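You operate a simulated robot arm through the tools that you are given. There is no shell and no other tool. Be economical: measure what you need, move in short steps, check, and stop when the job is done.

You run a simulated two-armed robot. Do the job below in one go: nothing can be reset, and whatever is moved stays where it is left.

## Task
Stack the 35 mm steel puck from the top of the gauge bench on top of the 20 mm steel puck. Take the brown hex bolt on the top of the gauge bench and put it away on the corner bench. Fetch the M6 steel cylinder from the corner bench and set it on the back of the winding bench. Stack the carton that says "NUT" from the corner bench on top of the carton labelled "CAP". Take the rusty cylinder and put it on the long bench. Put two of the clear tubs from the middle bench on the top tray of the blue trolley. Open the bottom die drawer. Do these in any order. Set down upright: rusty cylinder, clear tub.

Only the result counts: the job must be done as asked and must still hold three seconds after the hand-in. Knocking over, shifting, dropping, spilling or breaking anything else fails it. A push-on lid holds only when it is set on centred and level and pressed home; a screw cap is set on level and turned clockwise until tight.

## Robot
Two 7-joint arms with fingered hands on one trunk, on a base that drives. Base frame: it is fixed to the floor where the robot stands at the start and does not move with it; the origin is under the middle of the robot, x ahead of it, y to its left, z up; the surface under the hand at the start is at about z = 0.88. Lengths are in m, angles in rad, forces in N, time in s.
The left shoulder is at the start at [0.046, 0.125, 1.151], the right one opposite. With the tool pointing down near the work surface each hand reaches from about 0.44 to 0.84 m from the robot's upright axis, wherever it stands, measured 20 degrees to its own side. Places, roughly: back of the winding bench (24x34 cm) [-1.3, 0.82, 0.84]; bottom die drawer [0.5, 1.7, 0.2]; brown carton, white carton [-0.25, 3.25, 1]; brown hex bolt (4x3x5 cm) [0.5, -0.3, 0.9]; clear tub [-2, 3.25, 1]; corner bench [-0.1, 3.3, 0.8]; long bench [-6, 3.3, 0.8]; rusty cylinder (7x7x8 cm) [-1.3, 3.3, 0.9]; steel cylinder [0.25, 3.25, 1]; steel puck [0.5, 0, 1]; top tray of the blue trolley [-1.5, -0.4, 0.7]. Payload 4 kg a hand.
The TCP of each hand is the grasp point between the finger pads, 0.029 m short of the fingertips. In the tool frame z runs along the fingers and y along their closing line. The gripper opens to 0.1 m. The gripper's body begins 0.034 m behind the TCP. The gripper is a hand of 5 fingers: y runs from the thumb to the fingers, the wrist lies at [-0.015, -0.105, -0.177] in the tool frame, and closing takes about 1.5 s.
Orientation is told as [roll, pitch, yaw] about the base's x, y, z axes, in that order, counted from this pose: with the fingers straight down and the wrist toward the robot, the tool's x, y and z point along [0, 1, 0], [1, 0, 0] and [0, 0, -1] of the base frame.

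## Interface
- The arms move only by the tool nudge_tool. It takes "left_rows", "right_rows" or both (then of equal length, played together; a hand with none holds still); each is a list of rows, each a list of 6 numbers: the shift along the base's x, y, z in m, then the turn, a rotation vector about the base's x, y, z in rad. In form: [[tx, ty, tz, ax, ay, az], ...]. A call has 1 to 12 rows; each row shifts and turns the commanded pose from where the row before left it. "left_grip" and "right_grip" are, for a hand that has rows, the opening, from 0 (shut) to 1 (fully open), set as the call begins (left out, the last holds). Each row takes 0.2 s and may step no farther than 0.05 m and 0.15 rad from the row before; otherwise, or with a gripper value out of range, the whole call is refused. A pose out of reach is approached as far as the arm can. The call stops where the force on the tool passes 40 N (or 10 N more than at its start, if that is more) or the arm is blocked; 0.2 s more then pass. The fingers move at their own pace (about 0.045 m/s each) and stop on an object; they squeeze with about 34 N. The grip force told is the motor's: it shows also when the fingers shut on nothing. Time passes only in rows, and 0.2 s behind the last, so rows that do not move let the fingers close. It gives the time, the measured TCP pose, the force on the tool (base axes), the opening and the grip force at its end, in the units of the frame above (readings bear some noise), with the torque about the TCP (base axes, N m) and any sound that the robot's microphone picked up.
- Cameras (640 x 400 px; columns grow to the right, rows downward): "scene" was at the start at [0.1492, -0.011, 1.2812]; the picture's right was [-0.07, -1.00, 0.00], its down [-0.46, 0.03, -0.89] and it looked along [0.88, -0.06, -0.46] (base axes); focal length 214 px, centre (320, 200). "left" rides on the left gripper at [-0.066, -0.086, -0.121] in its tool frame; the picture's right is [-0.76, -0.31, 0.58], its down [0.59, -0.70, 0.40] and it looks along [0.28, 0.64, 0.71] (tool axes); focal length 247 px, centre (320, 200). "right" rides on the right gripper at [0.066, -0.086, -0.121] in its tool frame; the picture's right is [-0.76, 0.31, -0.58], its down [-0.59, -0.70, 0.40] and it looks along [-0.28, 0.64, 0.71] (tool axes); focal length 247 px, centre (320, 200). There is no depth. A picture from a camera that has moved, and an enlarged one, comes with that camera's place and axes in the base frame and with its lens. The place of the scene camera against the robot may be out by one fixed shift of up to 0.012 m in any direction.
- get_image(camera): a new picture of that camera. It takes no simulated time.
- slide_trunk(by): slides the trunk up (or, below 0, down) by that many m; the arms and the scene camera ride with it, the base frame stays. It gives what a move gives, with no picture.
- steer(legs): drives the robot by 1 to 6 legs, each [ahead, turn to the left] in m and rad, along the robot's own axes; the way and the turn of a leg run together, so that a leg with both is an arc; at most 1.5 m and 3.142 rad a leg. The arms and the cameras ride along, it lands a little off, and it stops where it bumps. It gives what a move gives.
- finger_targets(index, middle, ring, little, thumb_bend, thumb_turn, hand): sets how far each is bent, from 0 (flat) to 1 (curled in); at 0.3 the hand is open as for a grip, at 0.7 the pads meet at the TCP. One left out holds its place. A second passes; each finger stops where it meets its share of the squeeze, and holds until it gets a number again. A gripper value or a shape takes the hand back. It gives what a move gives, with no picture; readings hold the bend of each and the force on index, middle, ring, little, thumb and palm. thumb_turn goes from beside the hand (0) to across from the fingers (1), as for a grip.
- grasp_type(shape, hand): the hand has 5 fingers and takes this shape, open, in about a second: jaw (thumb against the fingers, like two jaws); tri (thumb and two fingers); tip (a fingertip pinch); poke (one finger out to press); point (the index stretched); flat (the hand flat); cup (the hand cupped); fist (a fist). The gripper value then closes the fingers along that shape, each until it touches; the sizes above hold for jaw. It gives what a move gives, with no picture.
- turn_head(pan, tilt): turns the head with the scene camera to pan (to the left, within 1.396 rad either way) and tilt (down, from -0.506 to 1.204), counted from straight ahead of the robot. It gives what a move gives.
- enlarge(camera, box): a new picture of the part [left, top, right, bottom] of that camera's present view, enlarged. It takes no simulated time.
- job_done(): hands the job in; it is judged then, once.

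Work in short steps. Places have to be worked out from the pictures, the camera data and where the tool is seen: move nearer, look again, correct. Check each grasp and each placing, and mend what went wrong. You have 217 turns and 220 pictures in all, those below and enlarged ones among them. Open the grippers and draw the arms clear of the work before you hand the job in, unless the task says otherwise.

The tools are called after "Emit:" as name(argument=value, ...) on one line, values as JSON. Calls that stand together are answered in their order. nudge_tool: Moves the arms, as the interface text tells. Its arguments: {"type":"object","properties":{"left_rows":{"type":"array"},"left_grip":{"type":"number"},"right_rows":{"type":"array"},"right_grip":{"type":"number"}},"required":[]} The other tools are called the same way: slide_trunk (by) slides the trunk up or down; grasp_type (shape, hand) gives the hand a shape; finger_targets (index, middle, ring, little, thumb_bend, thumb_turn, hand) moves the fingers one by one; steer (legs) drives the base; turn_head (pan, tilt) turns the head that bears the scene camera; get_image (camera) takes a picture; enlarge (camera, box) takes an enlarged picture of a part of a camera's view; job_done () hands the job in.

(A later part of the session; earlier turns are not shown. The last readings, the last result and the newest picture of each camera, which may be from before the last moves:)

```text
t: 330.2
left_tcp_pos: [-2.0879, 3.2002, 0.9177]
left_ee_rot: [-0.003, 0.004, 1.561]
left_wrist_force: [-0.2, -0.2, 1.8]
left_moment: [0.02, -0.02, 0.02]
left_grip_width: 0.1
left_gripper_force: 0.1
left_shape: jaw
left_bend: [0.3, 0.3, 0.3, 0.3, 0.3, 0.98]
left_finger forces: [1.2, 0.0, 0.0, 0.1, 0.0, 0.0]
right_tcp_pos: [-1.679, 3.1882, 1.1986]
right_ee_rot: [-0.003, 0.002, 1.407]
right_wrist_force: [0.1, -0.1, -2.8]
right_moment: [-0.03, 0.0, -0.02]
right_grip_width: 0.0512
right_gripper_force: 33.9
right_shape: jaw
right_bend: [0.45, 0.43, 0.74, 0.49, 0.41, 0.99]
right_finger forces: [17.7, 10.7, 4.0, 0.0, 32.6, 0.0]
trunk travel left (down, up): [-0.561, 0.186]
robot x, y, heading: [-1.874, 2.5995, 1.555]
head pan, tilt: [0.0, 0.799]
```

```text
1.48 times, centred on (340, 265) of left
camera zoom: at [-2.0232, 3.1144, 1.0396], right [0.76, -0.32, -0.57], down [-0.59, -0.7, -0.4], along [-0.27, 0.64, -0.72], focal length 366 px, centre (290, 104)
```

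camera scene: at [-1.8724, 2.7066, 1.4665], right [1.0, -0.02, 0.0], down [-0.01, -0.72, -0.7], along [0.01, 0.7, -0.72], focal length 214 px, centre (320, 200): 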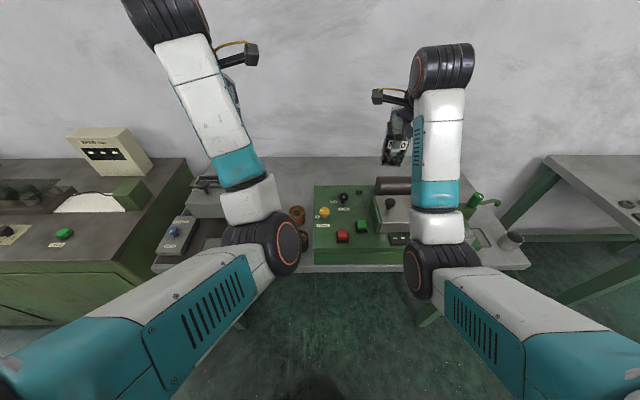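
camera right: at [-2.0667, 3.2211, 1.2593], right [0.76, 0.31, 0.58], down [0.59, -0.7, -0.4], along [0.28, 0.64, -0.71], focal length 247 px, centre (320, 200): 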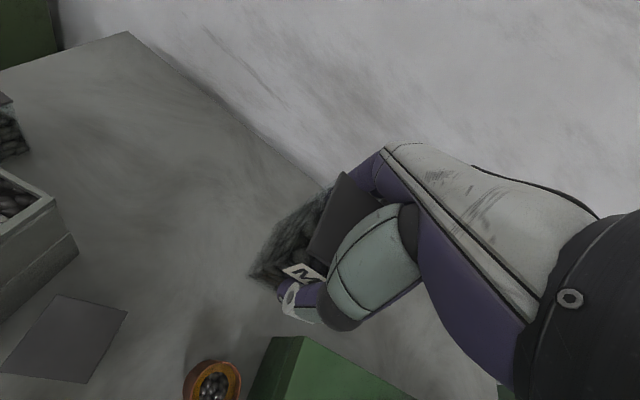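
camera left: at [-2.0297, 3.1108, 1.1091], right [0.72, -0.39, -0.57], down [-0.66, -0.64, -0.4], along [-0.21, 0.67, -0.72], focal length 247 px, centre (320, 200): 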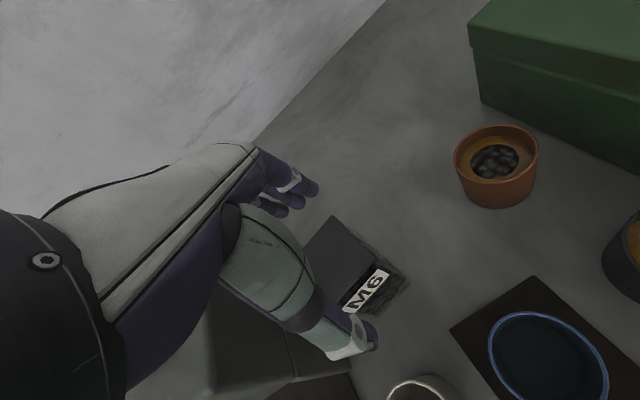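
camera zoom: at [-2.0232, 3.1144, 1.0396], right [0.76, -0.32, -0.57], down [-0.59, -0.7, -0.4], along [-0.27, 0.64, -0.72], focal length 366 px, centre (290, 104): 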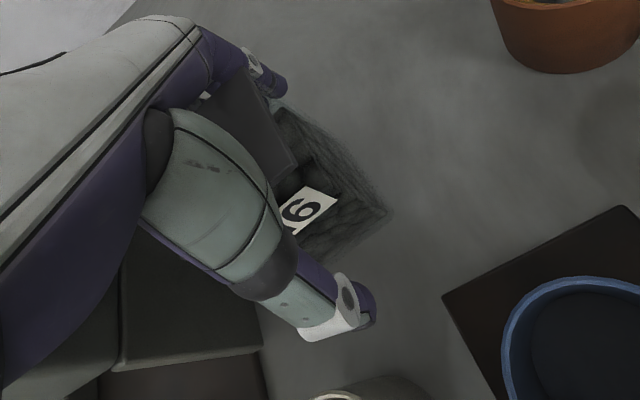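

In place with no real contact. I close the left hand.

Emit:
nudge_tool(left_rows=[[0, 0, 0.002, 0, 0, 0], [0, 0, 0, 0, 0, 0], [0, 0, 0, 0, 0, 0], [0, 0, 0, 0, 0, 0], [0, 0, 0, 0, 0, 0], [0, 0, 0, 0, 0, 0]], left_grip=0)

Emit:
nudge_tool(left_rows=[[0.002, 0, 0.02, 0, 0, 0], [0.005, 0, 0.03, 0, 0, 0], [0.005, 0, 0.04, 0, 0, 0], [0.005, 0, 0.05, 0, 0, 0], [0, 0, 0.05, 0, 0, 0], [0, 0, 0.05, 0, 0, 0], [0.02, -0.03, 0.03, 0, 0, 0]])

Emit:
get_image(camera="left")

Emit:
get_image(camera="scene")

```text
t: 331.6
left_tcp_pos: [-2.0872, 3.2007, 0.9221]
left_ee_rot: [-0.002, 0.003, 1.56]
left_wrist_force: [1.5, -2.6, 5.6]
left_moment: [-0.42, -0.01, 0.06]
left_grip_width: 0.0488
left_gripper_force: 34.1
left_shape: jaw
left_bend: [0.42, 0.43, 0.74, 0.49, 0.44, 1.0]
left_finger forces: [21.8, 12.5, 0.1, 0.4, 36.0, 0.0]
right_tcp_pos: [-1.6806, 3.1885, 1.1984]
right_ee_rot: [-0.002, 0.0, 1.407]
right_wrist_force: [0.5, -0.4, -4.7]
right_moment: [-0.04, -0.01, -0.01]
right_grip_width: 0.0515
right_gripper_force: 34.1
right_shape: jaw
right_bend: [0.45, 0.43, 0.74, 0.49, 0.41, 0.99]
right_finger forces: [17.6, 10.7, 4.1, 0.0, 32.6, 0.0]
trunk travel left (down, up): [-0.561, 0.186]
robot x, y, heading: [-1.8737, 2.5995, 1.553]
head pan, tilt: [0.0, 0.799]
```

```text
refused: row 4 steps farther than a row can; nothing moved
```

```text
50 pictures are left
camera left: at [-2.0228, 3.1141, 1.0431], right [0.76, -0.32, -0.57], down [-0.59, -0.7, -0.4], along [-0.28, 0.64, -0.71], focal length 247 px, centre (320, 200)
```

left: 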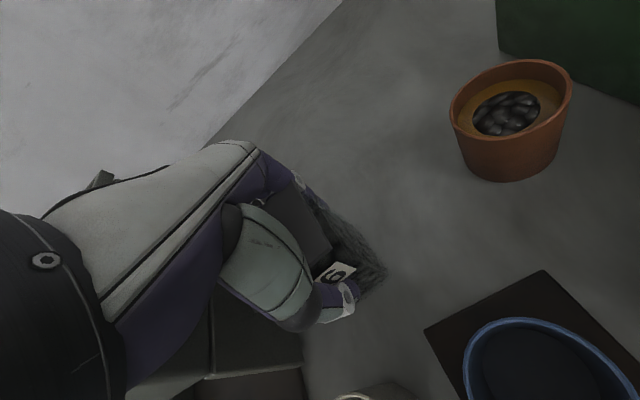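

```text
49 pictures are left
camera scene: at [-1.8719, 2.7057, 1.4666], right [1.0, -0.02, 0.0], down [-0.01, -0.72, -0.7], along [0.01, 0.7, -0.72], focal length 214 px, centre (320, 200)
```

scene: 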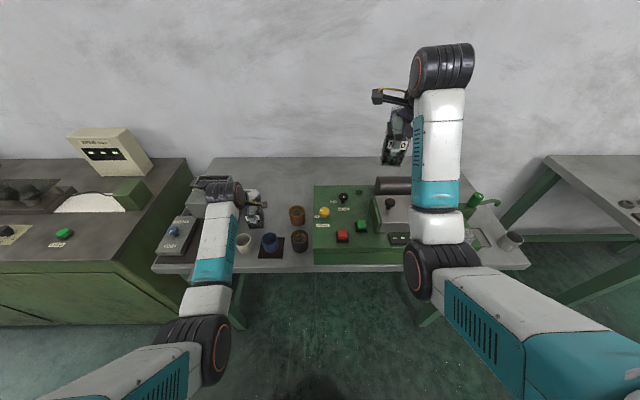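

Gripped well. I lift straight up, drifting slightly right, away from the hopper.

Emit:
nudge_tool(left_rows=[[0.002, 0, 0.02, 0, 0, 0], [0.003, 0, 0.03, 0, 0, 0], [0.004, 0, 0.04, 0, 0, 0], [0.004, 0, 0.045, 0, 0, 0], [0, 0, 0.045, 0, 0, 0], [0, 0, 0.045, 0, 0, 0], [0.02, -0.03, 0.03, 0, 0, 0]])

Emit:
get_image(camera="left")

```text
t: 333.2
left_tcp_pos: [-2.0555, 3.1725, 1.1735]
left_ee_rot: [-0.002, 0.001, 1.559]
left_wrist_force: [0.4, -0.2, -3.7]
left_moment: [0.04, -0.01, 0.0]
left_grip_width: 0.0466
left_gripper_force: 33.5
left_shape: jaw
left_bend: [0.42, 0.43, 0.74, 0.49, 0.48, 1.0]
left_finger forces: [20.0, 14.4, 0.4, 0.3, 34.8, 0.1]
right_tcp_pos: [-1.6776, 3.1891, 1.1985]
right_ee_rot: [0.0, 0.001, 1.408]
right_wrist_force: [0.5, -0.8, -4.2]
right_moment: [0.02, 0.04, 0.02]
right_grip_width: 0.0511
right_gripper_force: 34.2
right_shape: jaw
right_bend: [0.45, 0.43, 0.74, 0.49, 0.41, 0.99]
right_finger forces: [17.7, 10.6, 3.9, 0.0, 32.6, 0.1]
trunk travel left (down, up): [-0.561, 0.186]
robot x, y, heading: [-1.8754, 2.5978, 1.555]
head pan, tilt: [0.0, 0.799]
```

```text
48 pictures are left
camera left: at [-1.9913, 3.0863, 1.2942], right [0.75, -0.32, -0.57], down [-0.6, -0.7, -0.4], along [-0.28, 0.64, -0.71], focal length 247 px, centre (320, 200)
```

left: 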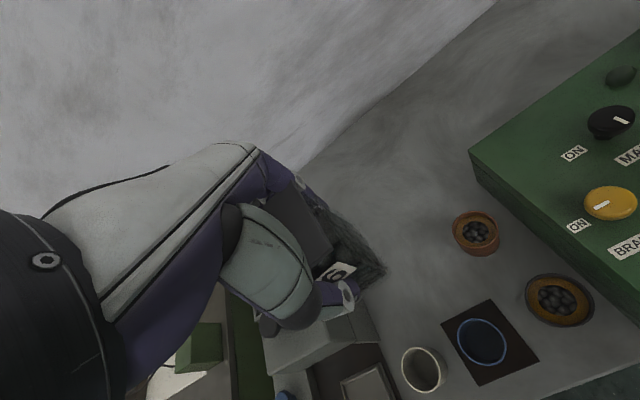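

Both tubs are in hand. I drive to the trolley: back off, along the aisle, then down past the winding bench.

Emit:
steer(legs=[[-0.2, 0], [0, -1.555], [1.25, 0], [0, -1.57]])

Emit:
steer(legs=[[1.4, 0], [1.25, 0]])

Emit:
turn_head(pan=-0.9, tilt=0.6)

Emit:
get_image(camera="scene")

```text
t: 348.6
left_tcp_pos: [-0.4624, 1.8149, 1.1714]
left_ee_rot: [-0.002, 0.002, -1.6]
left_wrist_force: [0.1, 0.0, -3.4]
left_moment: [0.01, 0.03, 0.02]
left_grip_width: 0.0461
left_gripper_force: 34.2
left_shape: jaw
left_bend: [0.42, 0.43, 0.74, 0.49, 0.47, 1.0]
left_finger forces: [19.0, 14.4, 0.3, 0.1, 33.7, 0.0]
right_tcp_pos: [-0.8387, 1.8071, 1.198]
right_ee_rot: [-0.002, 0.001, -1.756]
right_wrist_force: [0.4, 0.3, -4.6]
right_moment: [-0.03, -0.01, 0.01]
right_grip_width: 0.0505
right_gripper_force: 34.1
right_shape: jaw
right_bend: [0.45, 0.43, 0.74, 0.49, 0.41, 0.99]
right_finger forces: [16.8, 10.5, 3.8, 0.0, 31.5, 0.0]
trunk travel left (down, up): [-0.561, 0.186]
robot x, y, heading: [-0.6317, 2.3943, -1.606]
head pan, tilt: [0.0, 0.799]
```

```text
t: 361.5
left_tcp_pos: [-0.5366, -0.855, 1.1721]
left_ee_rot: [-0.003, 0.003, -1.598]
left_wrist_force: [-0.3, 0.1, -4.7]
left_moment: [0.04, 0.01, 0.01]
left_grip_width: 0.046
left_gripper_force: 34.4
left_shape: jaw
left_bend: [0.42, 0.43, 0.74, 0.49, 0.47, 1.0]
left_finger forces: [18.6, 14.4, 0.3, 0.2, 33.6, 0.1]
right_tcp_pos: [-0.9129, -0.8642, 1.198]
right_ee_rot: [-0.002, 0.002, -1.749]
right_wrist_force: [-0.2, -0.3, -4.5]
right_moment: [0.02, 0.0, 0.01]
right_grip_width: 0.0503
right_gripper_force: 33.6
right_shape: jaw
right_bend: [0.45, 0.43, 0.74, 0.49, 0.41, 0.99]
right_finger forces: [16.9, 10.7, 3.8, 0.0, 31.5, 0.0]
trunk travel left (down, up): [-0.561, 0.186]
robot x, y, heading: [-0.7098, -0.2829, -1.599]
head pan, tilt: [0.0, 0.799]
```

```text
t: 362.7
left_tcp_pos: [-0.5364, -0.8544, 1.1716]
left_ee_rot: [-0.002, 0.004, -1.597]
left_wrist_force: [-0.6, -0.7, -4.8]
left_moment: [0.03, 0.05, 0.02]
left_grip_width: 0.0463
left_gripper_force: 33.7
left_shape: jaw
left_bend: [0.42, 0.43, 0.74, 0.49, 0.47, 1.0]
left_finger forces: [18.7, 14.5, 0.3, 0.2, 33.6, 0.0]
right_tcp_pos: [-0.9135, -0.8651, 1.1996]
right_ee_rot: [-0.003, 0.002, -1.75]
right_wrist_force: [0.8, -1.1, -3.8]
right_moment: [-0.02, 0.0, -0.02]
right_grip_width: 0.0507
right_gripper_force: 33.8
right_shape: jaw
right_bend: [0.45, 0.43, 0.74, 0.49, 0.41, 0.99]
right_finger forces: [16.9, 10.6, 3.9, 0.1, 31.6, 0.0]
trunk travel left (down, up): [-0.561, 0.186]
robot x, y, heading: [-0.7067, -0.2793, -1.606]
head pan, tilt: [-0.901, 0.6]
```

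```text
47 pictures are left
camera scene: at [-0.7793, -0.3655, 1.4833], right [-0.6, 0.8, 0.0], down [0.45, 0.34, -0.82], along [-0.66, -0.49, -0.57], focal length 214 px, centre (320, 200)
```

scene: 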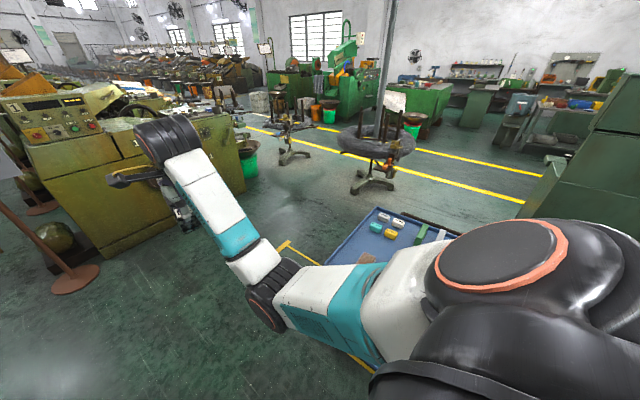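

The trolley is to my right. I turn right to face it.

Emit:
steer(legs=[[0, -1.4]])

Emit:
turn_head(pan=0, tilt=0.85)

Emit:
get_image(camera="scene")

Emit:
get_image(camera="right")

```text
t: 366.6
left_tcp_pos: [-1.2401, -0.5598, 1.1716]
left_ee_rot: [-0.002, 0.004, -2.969]
left_wrist_force: [-0.1, 0.4, -4.6]
left_moment: [0.04, -0.03, 0.02]
left_grip_width: 0.0455
left_gripper_force: 33.5
left_shape: jaw
left_bend: [0.42, 0.43, 0.74, 0.49, 0.47, 1.0]
left_finger forces: [18.4, 14.4, 0.4, 0.2, 33.3, 0.0]
right_tcp_pos: [-1.3246, -0.1904, 1.1987]
right_ee_rot: [-0.002, 0.002, -3.126]
right_wrist_force: [-0.3, 0.9, -3.6]
right_moment: [0.0, -0.03, -0.03]
right_grip_width: 0.05
right_gripper_force: 33.7
right_shape: jaw
right_bend: [0.45, 0.43, 0.74, 0.49, 0.41, 0.99]
right_finger forces: [16.8, 10.7, 3.7, 0.0, 31.1, 0.0]
trunk travel left (down, up): [-0.561, 0.186]
robot x, y, heading: [-0.707, -0.2787, -2.974]
head pan, tilt: [-0.901, 0.6]
```

```text
t: 367.8
left_tcp_pos: [-1.2397, -0.5585, 1.1719]
left_ee_rot: [-0.003, 0.003, -2.972]
left_wrist_force: [-0.1, -0.3, -3.0]
left_moment: [0.05, 0.0, -0.01]
left_grip_width: 0.0455
left_gripper_force: 33.9
left_shape: jaw
left_bend: [0.42, 0.43, 0.74, 0.49, 0.47, 1.0]
left_finger forces: [18.5, 14.4, 0.3, 0.2, 33.2, 0.1]
right_tcp_pos: [-1.3229, -0.1914, 1.2]
right_ee_rot: [-0.003, 0.0, -3.126]
right_wrist_force: [0.1, -0.2, -4.4]
right_moment: [-0.02, 0.01, 0.02]
right_grip_width: 0.0501
right_gripper_force: 34.3
right_shape: jaw
right_bend: [0.45, 0.43, 0.74, 0.49, 0.41, 0.99]
right_finger forces: [16.6, 10.7, 3.6, 0.1, 31.3, 0.0]
trunk travel left (down, up): [-0.561, 0.186]
robot x, y, heading: [-0.7076, -0.2792, -2.979]
head pan, tilt: [0.0, 0.85]
```

```text
46 pictures are left
camera scene: at [-0.8148, -0.3001, 1.4624], right [-0.16, 0.99, 0.0], down [0.74, 0.12, -0.66], along [-0.65, -0.11, -0.75], focal length 214 px, centre (320, 200)
```

scene: 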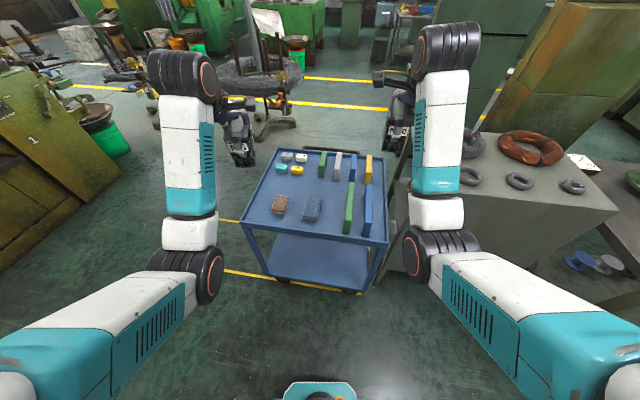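

```text
45 pictures are left
camera right: at [-1.2368, -0.2561, 1.3195], right [-0.32, 0.75, 0.58], down [0.69, 0.6, -0.4], along [-0.65, 0.27, -0.71], focal length 247 px, centre (320, 200)
```

right: 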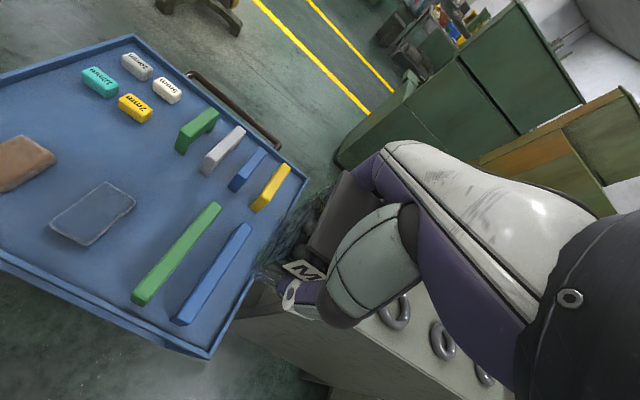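

I zoom in on the trolley's top tray to find free spots.

Emit:
enlarge(camera="scene", box=[230, 135, 400, 250])

```text
3.48 times, centred on (315, 192) of scene
camera zoom: at [-0.8148, -0.3001, 1.4624], right [-0.16, 0.99, 0.0], down [0.74, 0.12, -0.66], along [-0.65, -0.11, -0.75], focal length 746 px, centre (337, 226)
```

zoom: 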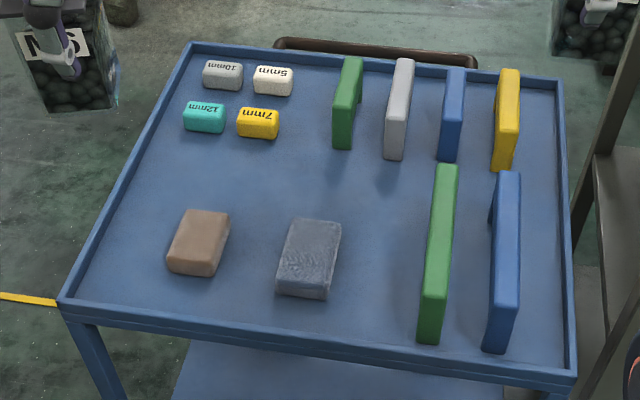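

Tray surface ≈ z 0.715. Free spots: A ≈ (-1.50, -0.35) for M10 (right hand) and B ≈ (-1.525, -0.545) for M6 (left hand). I drive 0.17 m closer and lower the trunk.

Emit:
steer(legs=[[0.17, 0]])

Emit:
slide_trunk(by=-0.15)

Emit:
nudge_tool(right_rows=[[0, -0.04, 0, 0, 0, 0], [0, -0.04, 0, 0, 0, 0], [0, -0.04, -0.01, 0, 0, 0], [0, -0.025, -0.03, 0, 0, 0]])

Emit:
get_image(camera="right")

Emit:
get_image(camera="scene")

```text
t: 369.3
left_tcp_pos: [-1.4081, -0.5859, 1.1706]
left_ee_rot: [-0.001, 0.004, -2.974]
left_wrist_force: [-0.7, 0.3, -4.9]
left_moment: [0.05, -0.02, -0.01]
left_grip_width: 0.0455
left_gripper_force: 34.4
left_shape: jaw
left_bend: [0.42, 0.43, 0.74, 0.49, 0.47, 1.0]
left_finger forces: [18.5, 14.5, 0.3, 0.2, 33.3, 0.0]
right_tcp_pos: [-1.4907, -0.2191, 1.1964]
right_ee_rot: [-0.001, 0.003, -3.126]
right_wrist_force: [-0.5, 0.4, -4.5]
right_moment: [0.0, -0.01, 0.03]
right_grip_width: 0.05
right_gripper_force: 34.6
right_shape: jaw
right_bend: [0.45, 0.43, 0.74, 0.49, 0.41, 0.99]
right_finger forces: [16.8, 10.6, 3.7, 0.0, 31.3, 0.1]
trunk travel left (down, up): [-0.561, 0.186]
robot x, y, heading: [-0.876, -0.3024, -2.977]
head pan, tilt: [0.0, 0.85]
```

```text
t: 371.0
left_tcp_pos: [-1.4066, -0.5858, 1.0229]
left_ee_rot: [-0.003, 0.002, -2.972]
left_wrist_force: [-0.1, 0.3, -4.2]
left_moment: [0.04, 0.0, -0.01]
left_grip_width: 0.0456
left_gripper_force: 34.2
left_shape: jaw
left_bend: [0.42, 0.43, 0.74, 0.49, 0.47, 1.0]
left_finger forces: [18.4, 14.4, 0.4, 0.1, 33.3, 0.1]
right_tcp_pos: [-1.4892, -0.2191, 1.0508]
right_ee_rot: [-0.001, 0.001, -3.124]
right_wrist_force: [-0.2, 0.4, -4.0]
right_moment: [-0.04, 0.01, 0.02]
right_grip_width: 0.0501
right_gripper_force: 33.5
right_shape: jaw
right_bend: [0.45, 0.43, 0.74, 0.49, 0.41, 0.99]
right_finger forces: [16.6, 10.6, 3.7, 0.0, 31.3, 0.0]
trunk travel left (down, up): [-0.411, 0.336]
robot x, y, heading: [-0.8732, -0.304, -2.98]
head pan, tilt: [0.0, 0.85]
```

```text
t: 372.0
left_tcp_pos: [-1.407, -0.5849, 1.0224]
left_ee_rot: [-0.005, 0.003, -2.973]
left_wrist_force: [-0.1, -0.3, -3.8]
left_moment: [0.04, 0.0, -0.02]
left_grip_width: 0.0454
left_gripper_force: 34.4
left_shape: jaw
left_bend: [0.42, 0.43, 0.74, 0.49, 0.47, 1.0]
left_finger forces: [18.4, 14.5, 0.2, 0.3, 33.2, 0.0]
right_tcp_pos: [-1.4895, -0.3648, 1.0121]
right_ee_rot: [-0.001, 0.001, -3.128]
right_wrist_force: [-1.1, -0.9, -3.1]
right_moment: [0.0, -0.03, -0.02]
right_grip_width: 0.0501
right_gripper_force: 34.2
right_shape: jaw
right_bend: [0.45, 0.43, 0.74, 0.49, 0.41, 0.99]
right_finger forces: [16.7, 10.6, 3.7, 0.0, 31.1, 0.0]
trunk travel left (down, up): [-0.411, 0.336]
robot x, y, heading: [-0.874, -0.3076, -2.98]
head pan, tilt: [0.0, 0.85]
```

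```text
43 pictures are left
camera right: at [-1.403, -0.4284, 1.1319], right [-0.32, 0.75, 0.58], down [0.69, 0.6, -0.4], along [-0.64, 0.28, -0.71], focal length 247 px, centre (320, 200)
```

right: 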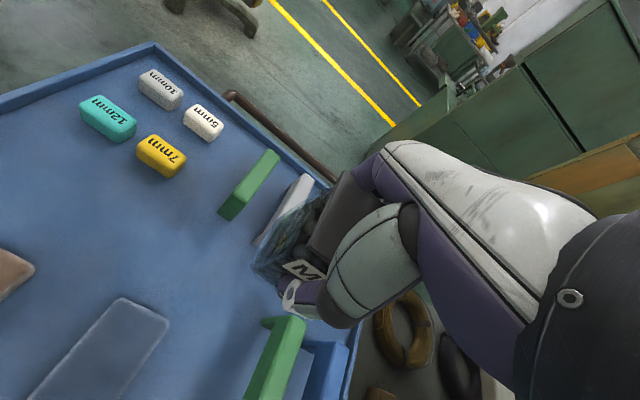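

```text
42 pictures are left
camera scene: at [-0.9967, -0.3306, 1.311], right [-0.16, 0.99, 0.0], down [0.74, 0.12, -0.66], along [-0.65, -0.11, -0.75], focal length 214 px, centre (320, 200)
```

scene: 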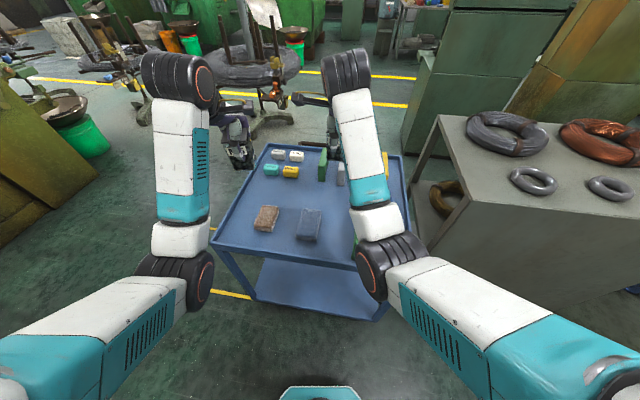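

Right-camera geometry puts spot A centre best at (-1.513, -0.356). I shift there and lower M10 to just above the tray.

Emit:
nudge_tool(right_rows=[[-0.0235, 0.009, 0, 0, 0, 0], [0, 0, -0.05, 0, 0, 0], [0, 0, -0.05, 0, 0, 0], [0, 0, -0.045, 0, 0, 0], [0, 0, -0.03, 0, 0, 0]])

Emit:
get_image(camera="right")

Emit:
enlarge(camera="scene", box=[200, 130, 440, 290])

```text
t: 373.2
left_tcp_pos: [-1.407, -0.5854, 1.0208]
left_ee_rot: [-0.002, 0.004, -2.972]
left_wrist_force: [0.5, 0.8, -3.6]
left_moment: [0.04, 0.0, -0.01]
left_grip_width: 0.0457
left_gripper_force: 33.9
left_shape: jaw
left_bend: [0.42, 0.43, 0.74, 0.49, 0.47, 1.0]
left_finger forces: [18.3, 14.5, 0.3, 0.1, 33.3, 0.1]
right_tcp_pos: [-1.5128, -0.3534, 0.8333]
right_ee_rot: [-0.002, 0.002, -3.127]
right_wrist_force: [-0.3, -0.3, -4.3]
right_moment: [0.01, -0.05, 0.04]
right_grip_width: 0.05
right_gripper_force: 34.1
right_shape: jaw
right_bend: [0.45, 0.43, 0.74, 0.49, 0.41, 0.99]
right_finger forces: [16.8, 10.7, 3.6, 0.0, 31.2, 0.0]
trunk travel left (down, up): [-0.411, 0.336]
robot x, y, heading: [-0.8722, -0.3057, -2.974]
head pan, tilt: [0.0, 0.85]
```

```text
41 pictures are left
camera right: at [-1.4267, -0.4181, 0.9542], right [-0.32, 0.75, 0.58], down [0.7, 0.6, -0.4], along [-0.64, 0.28, -0.71], focal length 247 px, centre (320, 200)
```

right: 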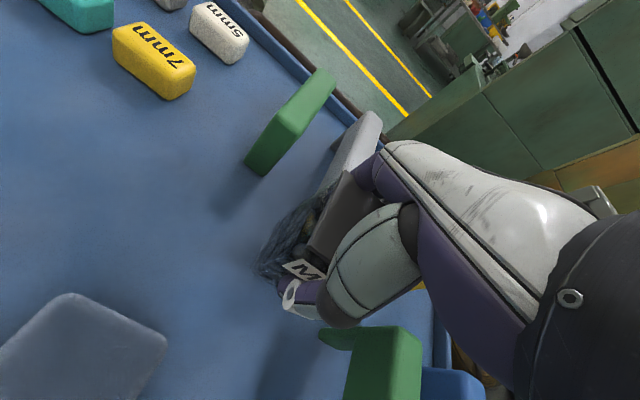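

```text
2.50 times, centred on (320, 210) of scene
camera zoom: at [-0.9967, -0.3303, 1.3111], right [-0.16, 0.99, 0.0], down [0.74, 0.12, -0.66], along [-0.65, -0.11, -0.75], focal length 536 px, centre (320, 175)
```

zoom: 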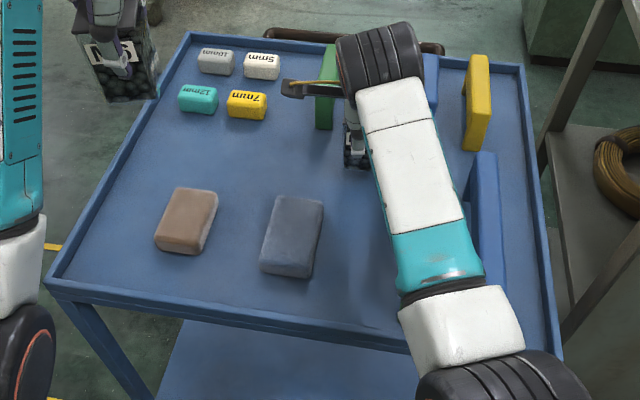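

Emit:
nudge_tool(right_rows=[[0, 0, -0.02, 0, 0, 0], [0, 0, -0.012, 0, 0, 0], [0, 0, -0.004, 0, 0, 0]])

Emit:
enlarge(camera="right", box=[200, 120, 440, 360])

```text
t: 374.0
left_tcp_pos: [-1.4044, -0.5852, 1.0244]
left_ee_rot: [-0.002, 0.002, -2.972]
left_wrist_force: [-0.3, -0.6, -3.7]
left_moment: [-0.02, 0.0, -0.03]
left_grip_width: 0.0456
left_gripper_force: 33.9
left_shape: jaw
left_bend: [0.42, 0.43, 0.74, 0.49, 0.47, 1.0]
left_finger forces: [18.3, 14.5, 0.3, 0.2, 33.2, 0.1]
right_tcp_pos: [-1.5142, -0.3557, 0.8063]
right_ee_rot: [0.001, -0.015, -3.126]
right_wrist_force: [0.9, 2.1, 31.8]
right_moment: [0.06, -0.88, -0.1]
right_grip_width: 0.0524
right_gripper_force: 33.8
right_shape: jaw
right_bend: [0.45, 0.43, 0.75, 0.49, 0.36, 0.99]
right_finger forces: [25.7, 10.6, 2.8, 0.0, 37.4, 0.0]
trunk travel left (down, up): [-0.411, 0.336]
robot x, y, heading: [-0.8747, -0.3065, -2.978]
head pan, tilt: [0.0, 0.85]
```

```text
1.67 times, centred on (320, 240) of right
camera zoom: at [-1.425, -0.4193, 0.9259], right [-0.31, 0.75, 0.58], down [0.69, 0.6, -0.41], along [-0.66, 0.27, -0.7], focal length 412 px, centre (320, 133)
```

zoom: 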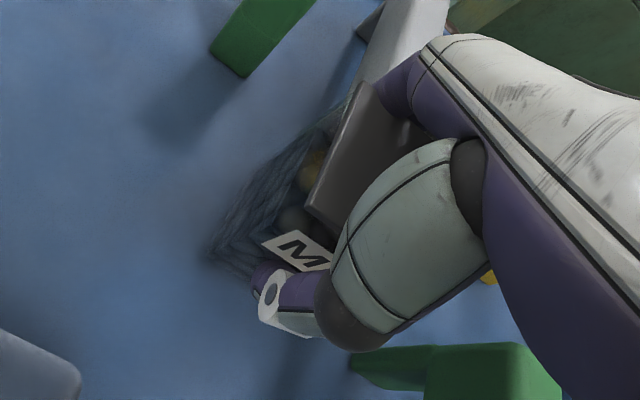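

Touched down (32 N; tray at z≈0.73). I relieve 3 mm and open to 0.85.

Emit:
nudge_tool(right_rows=[[0, 0, 0.003, 0, 0, 0], [0, 0, 0.001, 0, 0, 0]])

Emit:
nudge_tool(right_rows=[[0, 0, 0, 0, 0, 0], [0, 0, 0, 0, 0, 0], [0, 0, 0, 0, 0, 0], [0, 0, 0, 0, 0, 0], [0, 0, 0, 0, 0, 0], [0, 0, 0, 0, 0, 0]], right_grip=0.85)

Emit:
get_image(camera="right")

```text
t: 374.6
left_tcp_pos: [-1.4047, -0.5854, 1.0235]
left_ee_rot: [-0.003, 0.002, -2.973]
left_wrist_force: [0.2, -0.5, -3.6]
left_moment: [0.02, 0.0, 0.01]
left_grip_width: 0.0456
left_gripper_force: 34.3
left_shape: jaw
left_bend: [0.42, 0.43, 0.74, 0.49, 0.47, 1.0]
left_finger forces: [18.3, 14.5, 0.4, 0.2, 33.4, 0.0]
right_tcp_pos: [-1.5135, -0.355, 0.8071]
right_ee_rot: [-0.001, -0.006, -3.127]
right_wrist_force: [-3.1, -1.1, 29.2]
right_moment: [-0.03, -0.59, -0.01]
right_grip_width: 0.0524
right_gripper_force: 33.9
right_shape: jaw
right_bend: [0.45, 0.43, 0.75, 0.49, 0.36, 0.99]
right_finger forces: [25.1, 12.0, 3.8, 0.0, 36.0, 0.0]
trunk travel left (down, up): [-0.411, 0.336]
robot x, y, heading: [-0.8729, -0.3042, -2.978]
head pan, tilt: [0.0, 0.85]
```

```text
t: 376.0
left_tcp_pos: [-1.4067, -0.5863, 1.0216]
left_ee_rot: [-0.001, 0.003, -2.971]
left_wrist_force: [-0.4, 0.7, -4.8]
left_moment: [0.04, 0.01, 0.0]
left_grip_width: 0.0455
left_gripper_force: 33.4
left_shape: jaw
left_bend: [0.42, 0.43, 0.74, 0.49, 0.47, 1.0]
left_finger forces: [18.3, 14.4, 0.3, 0.2, 33.2, 0.0]
right_tcp_pos: [-1.5122, -0.3539, 0.8014]
right_ee_rot: [-0.001, 0.002, -3.125]
right_wrist_force: [-1.4, -0.4, 0.3]
right_moment: [0.02, -0.07, -0.02]
right_grip_width: 0.0849
right_gripper_force: 0.1
right_shape: jaw
right_bend: [0.35, 0.32, 0.25, 0.35, 0.3, 0.98]
right_finger forces: [0.6, 0.0, 0.0, 0.1, 0.0, 0.0]
trunk travel left (down, up): [-0.411, 0.336]
robot x, y, heading: [-0.8756, -0.3082, -2.977]
head pan, tilt: [0.0, 0.85]
```

```text
38 pictures are left
camera right: at [-1.4262, -0.4191, 0.9226], right [-0.32, 0.75, 0.58], down [0.69, 0.6, -0.4], along [-0.64, 0.28, -0.71], focal length 247 px, centre (320, 200)
```

right: 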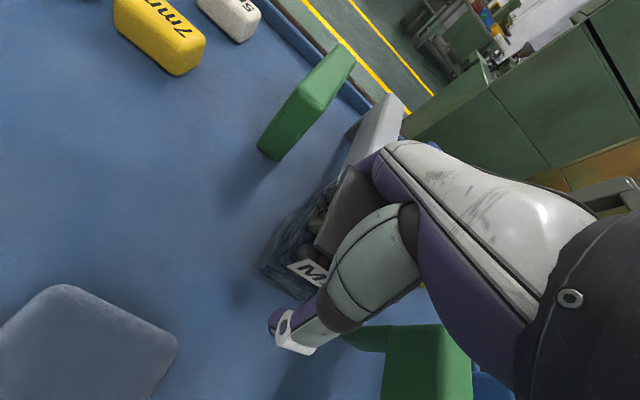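

Released, tub stands. I lift the right hand slowly straight up.

Emit:
nudge_tool(right_rows=[[0, 0, 0.02, 0, 0, 0], [0, 0, 0.03, 0, 0, 0], [0, 0, 0.04, 0, 0, 0], [0, 0, 0.05, 0, 0, 0], [0, 0, 0.05, 0, 0, 0], [0.04, 0.02, 0.02, 0, 0, 0], [0.04, 0.02, 0.02, 0, 0, 0]])

Emit:
get_image(camera="right")

Emit:
get_image(camera="left")

```text
t: 377.6
left_tcp_pos: [-1.406, -0.5858, 1.0216]
left_ee_rot: [-0.002, 0.005, -2.971]
left_wrist_force: [-0.2, -0.1, -3.8]
left_moment: [0.03, 0.0, -0.02]
left_grip_width: 0.0454
left_gripper_force: 34.3
left_shape: jaw
left_bend: [0.42, 0.43, 0.74, 0.49, 0.47, 1.0]
left_finger forces: [18.2, 14.5, 0.4, 0.1, 33.2, 0.0]
right_tcp_pos: [-1.4338, -0.3107, 1.0309]
right_ee_rot: [-0.002, 0.0, -3.127]
right_wrist_force: [0.7, 0.1, -1.3]
right_moment: [0.0, -0.02, -0.01]
right_grip_width: 0.0848
right_gripper_force: 0.0
right_shape: jaw
right_bend: [0.36, 0.32, 0.25, 0.35, 0.3, 0.98]
right_finger forces: [0.0, 0.0, 0.1, 0.0, 0.0, 0.1]
trunk travel left (down, up): [-0.411, 0.336]
robot x, y, heading: [-0.8754, -0.3053, -2.977]
head pan, tilt: [0.0, 0.85]
```

```text
37 pictures are left
camera right: at [-1.3464, -0.3758, 1.1516], right [-0.32, 0.75, 0.58], down [0.69, 0.6, -0.4], along [-0.64, 0.27, -0.71], focal length 247 px, centre (320, 200)
```

right: 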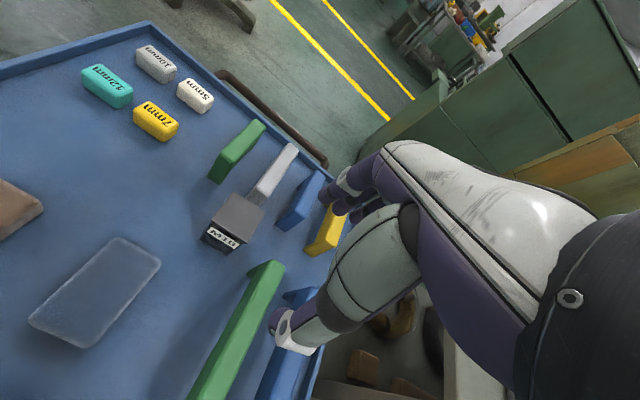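

```text
36 pictures are left
camera left: at [-1.3338, -0.5073, 1.1431], right [0.18, 0.8, -0.57], down [0.79, -0.46, -0.4], along [-0.58, -0.39, -0.72], focal length 247 px, centre (320, 200)
```

left: 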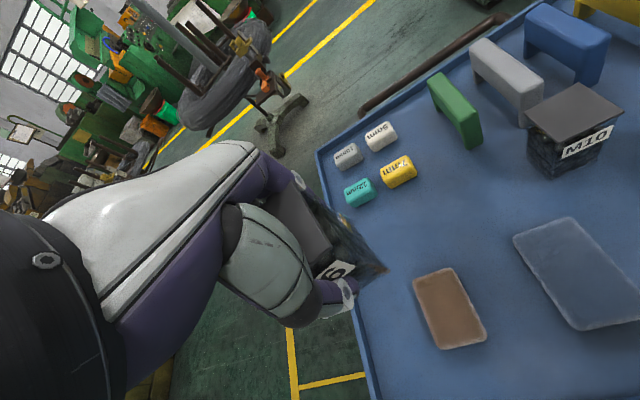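

M10 stands upright on the tray, nothing disturbed. Now M6: spot B centre (-1.512, -0.545). I move over it and lower to 3 cm above.

Emit:
nudge_tool(left_rows=[[-0.036, 0.015, 0, 0, 0, 0], [-0.036, 0.015, 0, 0, 0, 0], [-0.034, 0.015, 0, 0, 0, 0], [0, 0, -0.05, 0, 0, 0], [0, 0, -0.05, 0, 0, 0], [0, 0, -0.05, 0, 0, 0], [0, 0, -0.03, 0, 0, 0]])

Emit:
get_image(camera="left")

```text
t: 379.2
left_tcp_pos: [-1.5123, -0.5411, 0.8394]
left_ee_rot: [-0.004, 0.003, -2.973]
left_wrist_force: [-0.2, 1.1, -4.8]
left_moment: [0.02, -0.04, 0.0]
left_grip_width: 0.0456
left_gripper_force: 33.7
left_shape: jaw
left_bend: [0.42, 0.43, 0.74, 0.49, 0.47, 1.0]
left_finger forces: [18.0, 14.5, 0.4, 0.1, 33.1, 0.1]
right_tcp_pos: [-1.434, -0.3123, 1.0312]
right_ee_rot: [-0.001, 0.002, -3.124]
right_wrist_force: [0.4, 0.9, -0.6]
right_moment: [-0.02, -0.02, 0.01]
right_grip_width: 0.0848
right_gripper_force: 0.1
right_shape: jaw
right_bend: [0.36, 0.32, 0.25, 0.35, 0.3, 0.98]
right_finger forces: [0.0, 0.1, 0.1, 0.0, 0.1, 0.1]
trunk travel left (down, up): [-0.411, 0.336]
robot x, y, heading: [-0.8762, -0.3046, -2.981]
head pan, tilt: [0.0, 0.85]
```

```text
35 pictures are left
camera left: at [-1.4408, -0.4618, 0.9628], right [0.18, 0.8, -0.57], down [0.79, -0.46, -0.4], along [-0.58, -0.38, -0.72], focal length 247 px, centre (320, 200)
```

left: 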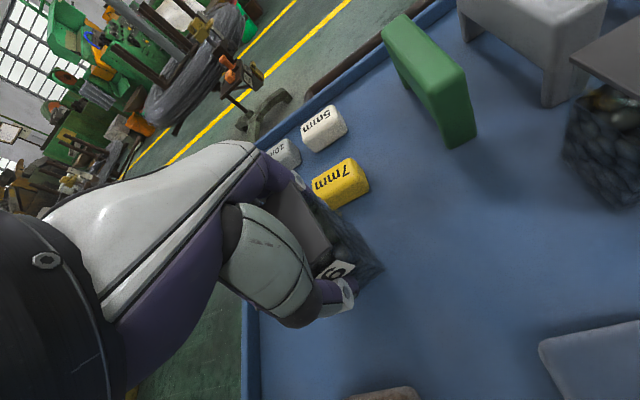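

Emit:
nudge_tool(left_rows=[[0.008, 0, -0.012, 0, 0, 0], [0, 0, -0.008, 0, 0, 0], [0, 0, -0.003, 0, 0, 0]])

```text
t: 380.0
left_tcp_pos: [-1.5045, -0.5405, 0.8184]
left_ee_rot: [-0.001, 0.004, -2.972]
left_wrist_force: [0.1, 0.0, -4.6]
left_moment: [0.06, 0.0, 0.0]
left_grip_width: 0.0455
left_gripper_force: 33.9
left_shape: jaw
left_bend: [0.42, 0.43, 0.74, 0.49, 0.47, 1.0]
left_finger forces: [18.0, 14.5, 0.3, 0.2, 33.1, 0.1]
right_tcp_pos: [-1.4332, -0.3115, 1.0304]
right_ee_rot: [-0.002, 0.001, -3.125]
right_wrist_force: [-0.1, 0.4, -0.4]
right_moment: [-0.03, 0.01, 0.0]
right_grip_width: 0.085
right_gripper_force: 0.0
right_shape: jaw
right_bend: [0.36, 0.32, 0.25, 0.35, 0.3, 0.98]
right_finger forces: [0.0, 0.0, 0.0, 0.1, 0.1, 0.2]
trunk travel left (down, up): [-0.411, 0.336]
robot x, y, heading: [-0.8754, -0.3024, -2.974]
head pan, tilt: [0.0, 0.85]
```

Emit:
nudge_tool(left_rows=[[0, 0, -0.003, 0, 0, 0], [0, 0, -0.002, 0, 0, 0], [0, 0, -0.002, 0, 0, 0]])

```text
t: 380.8
left_tcp_pos: [-1.5055, -0.5405, 0.812]
left_ee_rot: [-0.004, 0.0, -2.973]
left_wrist_force: [-0.1, 0.2, 4.6]
left_moment: [-0.02, -0.23, -0.01]
left_grip_width: 0.0455
left_gripper_force: 34.3
left_shape: jaw
left_bend: [0.42, 0.43, 0.74, 0.49, 0.47, 1.0]
left_finger forces: [19.8, 14.1, 0.3, 0.2, 34.0, 0.0]
right_tcp_pos: [-1.4335, -0.3112, 1.0306]
right_ee_rot: [-0.001, -0.001, -3.126]
right_wrist_force: [-0.1, 0.2, -0.8]
right_moment: [0.0, 0.02, 0.0]
right_grip_width: 0.085
right_gripper_force: 0.1
right_shape: jaw
right_bend: [0.36, 0.32, 0.25, 0.35, 0.3, 0.98]
right_finger forces: [0.1, 0.1, 0.0, 0.0, 0.0, 0.1]
trunk travel left (down, up): [-0.411, 0.336]
robot x, y, heading: [-0.8762, -0.3069, -2.979]
head pan, tilt: [0.0, 0.85]
```

Contact. I open the left hand to 0.85 and lift.

Emit:
nudge_tool(left_rows=[[0, 0, 0, 0, 0, 0], [0, 0, 0, 0, 0, 0], [0, 0, 0, 0, 0, 0], [0, 0, 0, 0, 0, 0], [0, 0, 0, 0, 0, 0], [0, 0, 0, 0, 0, 0]], left_grip=0.85)

Emit:
get_image(camera="left")

```text
t: 382.2
left_tcp_pos: [-1.5041, -0.5406, 0.8117]
left_ee_rot: [-0.001, 0.004, -2.972]
left_wrist_force: [0.2, -0.6, 0.8]
left_moment: [-0.01, -0.01, 0.01]
left_grip_width: 0.0849
left_gripper_force: 0.1
left_shape: jaw
left_bend: [0.35, 0.32, 0.25, 0.35, 0.31, 0.98]
left_finger forces: [0.1, 0.1, 0.0, 0.0, 0.0, 0.1]
right_tcp_pos: [-1.434, -0.3114, 1.0305]
right_ee_rot: [-0.003, 0.001, -3.127]
right_wrist_force: [-0.1, 0.2, 0.6]
right_moment: [0.01, 0.02, 0.0]
right_grip_width: 0.0853
right_gripper_force: 0.0
right_shape: jaw
right_bend: [0.36, 0.32, 0.25, 0.35, 0.3, 0.98]
right_finger forces: [0.0, 0.0, 0.0, 0.1, 0.0, 0.0]
trunk travel left (down, up): [-0.411, 0.336]
robot x, y, heading: [-0.8734, -0.3081, -2.981]
head pan, tilt: [0.0, 0.85]
```

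```text
34 pictures are left
camera left: at [-1.4325, -0.4618, 0.9329], right [0.18, 0.8, -0.57], down [0.79, -0.46, -0.4], along [-0.58, -0.39, -0.72], focal length 247 px, centre (320, 200)
```

left: 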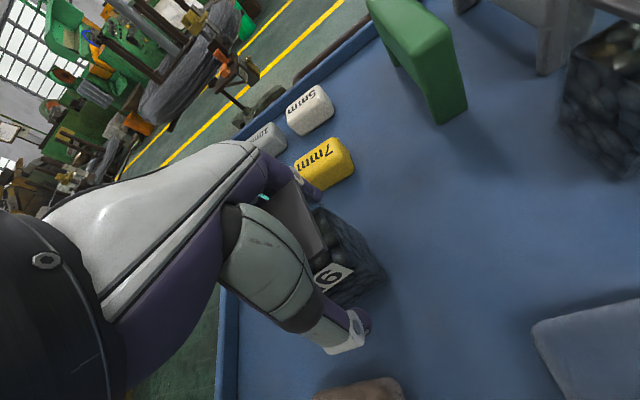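

Emit:
nudge_tool(left_rows=[[0, 0, 0.02, 0, 0, 0], [0, 0, 0.03, 0, 0, 0], [0, 0, 0.04, 0, 0, 0], [0, 0, 0.05, 0, 0, 0], [0, 0, 0.05, 0, 0, 0], [0.04, -0.02, 0.02, 0, 0, 0], [0.04, -0.02, 0.02, 0, 0, 0]])

Emit:
slide_trunk(by=0.15)

Emit:
get_image(camera="scene")

Emit:
get_image(camera="left")

```text
t: 383.8
left_tcp_pos: [-1.4205, -0.5811, 1.0412]
left_ee_rot: [-0.002, 0.004, -2.975]
left_wrist_force: [-0.1, 0.4, -1.0]
left_moment: [0.02, -0.03, 0.0]
left_grip_width: 0.0852
left_gripper_force: 0.1
left_shape: jaw
left_bend: [0.36, 0.32, 0.25, 0.35, 0.3, 0.98]
left_finger forces: [0.0, 0.0, 0.1, 0.1, 0.1, 0.1]
right_tcp_pos: [-1.4324, -0.3122, 1.0305]
right_ee_rot: [-0.004, 0.0, -3.127]
right_wrist_force: [0.2, 0.2, -1.2]
right_moment: [0.03, -0.01, -0.02]
right_grip_width: 0.085
right_gripper_force: 0.1
right_shape: jaw
right_bend: [0.36, 0.32, 0.25, 0.35, 0.3, 0.98]
right_finger forces: [0.0, 0.1, 0.0, 0.0, 0.0, 0.1]
trunk travel left (down, up): [-0.411, 0.336]
robot x, y, heading: [-0.8742, -0.3042, -2.976]
head pan, tilt: [0.0, 0.85]
```

```text
t: 385.6
left_tcp_pos: [-1.4241, -0.5804, 1.1915]
left_ee_rot: [-0.002, 0.004, -2.972]
left_wrist_force: [-0.1, 1.1, -0.5]
left_moment: [-0.01, -0.04, -0.01]
left_grip_width: 0.085
left_gripper_force: 0.1
left_shape: jaw
left_bend: [0.36, 0.32, 0.25, 0.35, 0.3, 0.98]
left_finger forces: [0.1, 0.1, 0.0, 0.0, 0.0, 0.0]
right_tcp_pos: [-1.4308, -0.3143, 1.1802]
right_ee_rot: [-0.003, 0.001, -3.126]
right_wrist_force: [0.1, -0.3, -0.2]
right_moment: [0.01, 0.0, -0.04]
right_grip_width: 0.0852
right_gripper_force: 0.0
right_shape: jaw
right_bend: [0.36, 0.32, 0.25, 0.35, 0.3, 0.98]
right_finger forces: [0.0, 0.0, 0.1, 0.0, 0.1, 0.0]
trunk travel left (down, up): [-0.561, 0.186]
robot x, y, heading: [-0.8724, -0.3085, -2.98]
head pan, tilt: [0.0, 0.85]
```

```text
33 pictures are left
camera scene: at [-0.9807, -0.3276, 1.4624], right [-0.16, 0.99, 0.0], down [0.74, 0.12, -0.66], along [-0.65, -0.11, -0.75], focal length 214 px, centre (320, 200)
```

scene: 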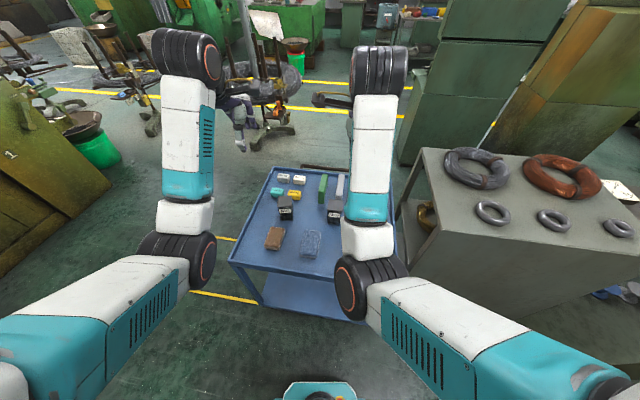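

```text
32 pictures are left
camera left: at [-1.3522, -0.5023, 1.3126], right [0.18, 0.8, -0.57], down [0.79, -0.46, -0.4], along [-0.58, -0.38, -0.72], focal length 247 px, centre (320, 200)
```

left: 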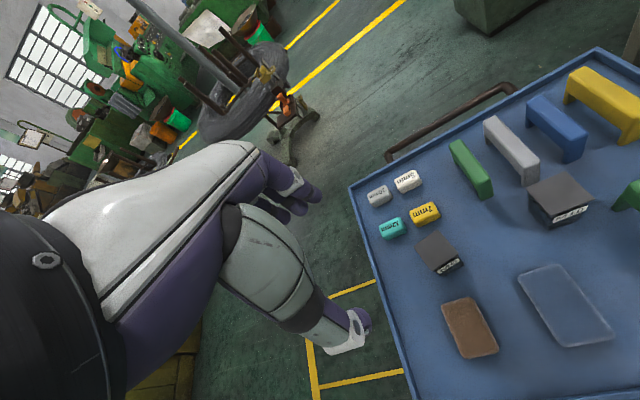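

Both tubs stand on the trolley's top tray. I back away and verify the M6 cylinder on the winding bench, whose frame the base had touched.

Emit:
steer(legs=[[-0.3, 0]])

Emit:
turn_head(pan=-1.15, tilt=0.4)

Emit:
get_image(camera="scene")

```text
t: 387.6
left_tcp_pos: [-1.126, -0.533, 1.1924]
left_ee_rot: [-0.001, 0.002, -2.972]
left_wrist_force: [0.6, 0.7, 0.4]
left_moment: [0.02, -0.02, -0.03]
left_grip_width: 0.0847
left_gripper_force: 0.1
left_shape: jaw
left_bend: [0.36, 0.32, 0.25, 0.35, 0.3, 0.98]
left_finger forces: [0.0, 0.0, 0.0, 0.1, 0.2, 0.0]
right_tcp_pos: [-1.1332, -0.2671, 1.183]
right_ee_rot: [-0.003, 0.0, -3.122]
right_wrist_force: [0.1, -0.2, 0.0]
right_moment: [0.04, 0.02, 0.01]
right_grip_width: 0.085
right_gripper_force: 0.0
right_shape: jaw
right_bend: [0.36, 0.32, 0.25, 0.35, 0.3, 0.98]
right_finger forces: [0.1, 0.0, 0.1, 0.1, 0.0, 0.0]
trunk travel left (down, up): [-0.561, 0.186]
robot x, y, heading: [-0.5785, -0.2546, -2.976]
head pan, tilt: [0.0, 0.85]
```

```text
t: 389.0
left_tcp_pos: [-1.1251, -0.5333, 1.1922]
left_ee_rot: [-0.002, 0.004, -2.97]
left_wrist_force: [-0.1, 1.0, 0.7]
left_moment: [-0.02, 0.01, -0.01]
left_grip_width: 0.0848
left_gripper_force: 0.2
left_shape: jaw
left_bend: [0.36, 0.32, 0.25, 0.35, 0.3, 0.98]
left_finger forces: [0.1, 0.1, 0.0, 0.0, 0.0, 0.0]
right_tcp_pos: [-1.1336, -0.2673, 1.1815]
right_ee_rot: [-0.002, 0.002, -3.123]
right_wrist_force: [0.4, -0.1, -1.3]
right_moment: [-0.04, -0.01, -0.01]
right_grip_width: 0.085
right_gripper_force: 0.0
right_shape: jaw
right_bend: [0.36, 0.32, 0.25, 0.35, 0.3, 0.98]
right_finger forces: [0.0, 0.0, 0.1, 0.0, 0.0, 0.0]
trunk travel left (down, up): [-0.561, 0.186]
robot x, y, heading: [-0.5761, -0.2553, -2.974]
head pan, tilt: [-1.15, 0.4]
```

```text
31 pictures are left
camera scene: at [-0.6566, -0.1884, 1.5016], right [0.83, 0.55, 0.0], down [0.22, -0.32, -0.92], along [-0.51, 0.77, -0.39], focal length 214 px, centre (320, 200)
```

scene: 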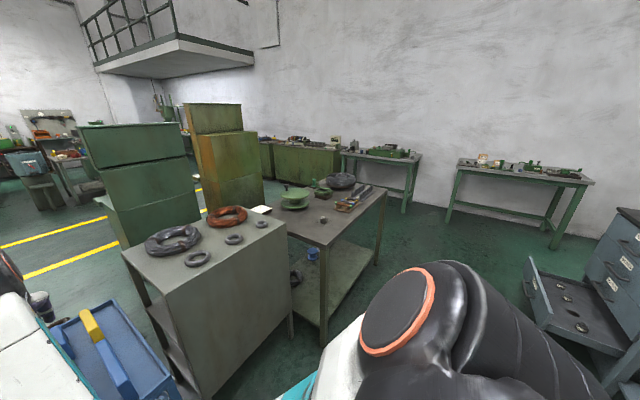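

Emit:
enlarge(camera="scene", box=[230, 160, 400, 260])

Emit:
enlarge(camera="scene", box=[440, 130, 600, 220])

```text
3.76 times, centred on (315, 210) of scene
camera zoom: at [-0.6566, -0.1884, 1.5016], right [0.83, 0.55, 0.0], down [0.22, -0.32, -0.92], along [-0.51, 0.77, -0.39], focal length 807 px, centre (339, 162)
```

zoom: 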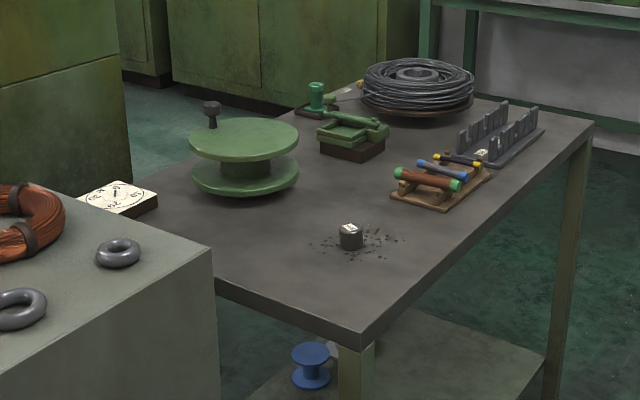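

```text
4.00 times, centred on (520, 175) of scene
camera zoom: at [-0.6566, -0.1884, 1.5016], right [0.83, 0.55, 0.0], down [0.22, -0.32, -0.92], along [-0.51, 0.77, -0.39], focal length 858 px, centre (-480, 300)
```

zoom: 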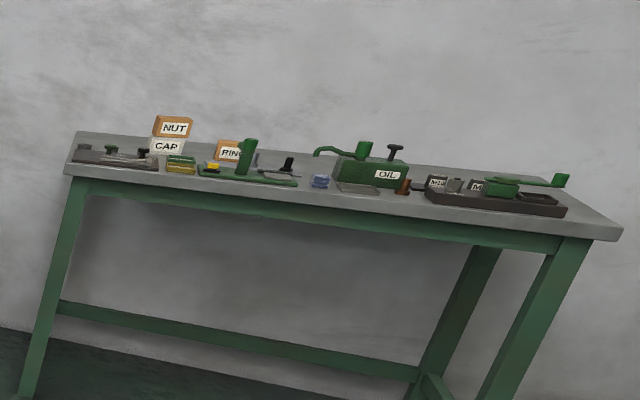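

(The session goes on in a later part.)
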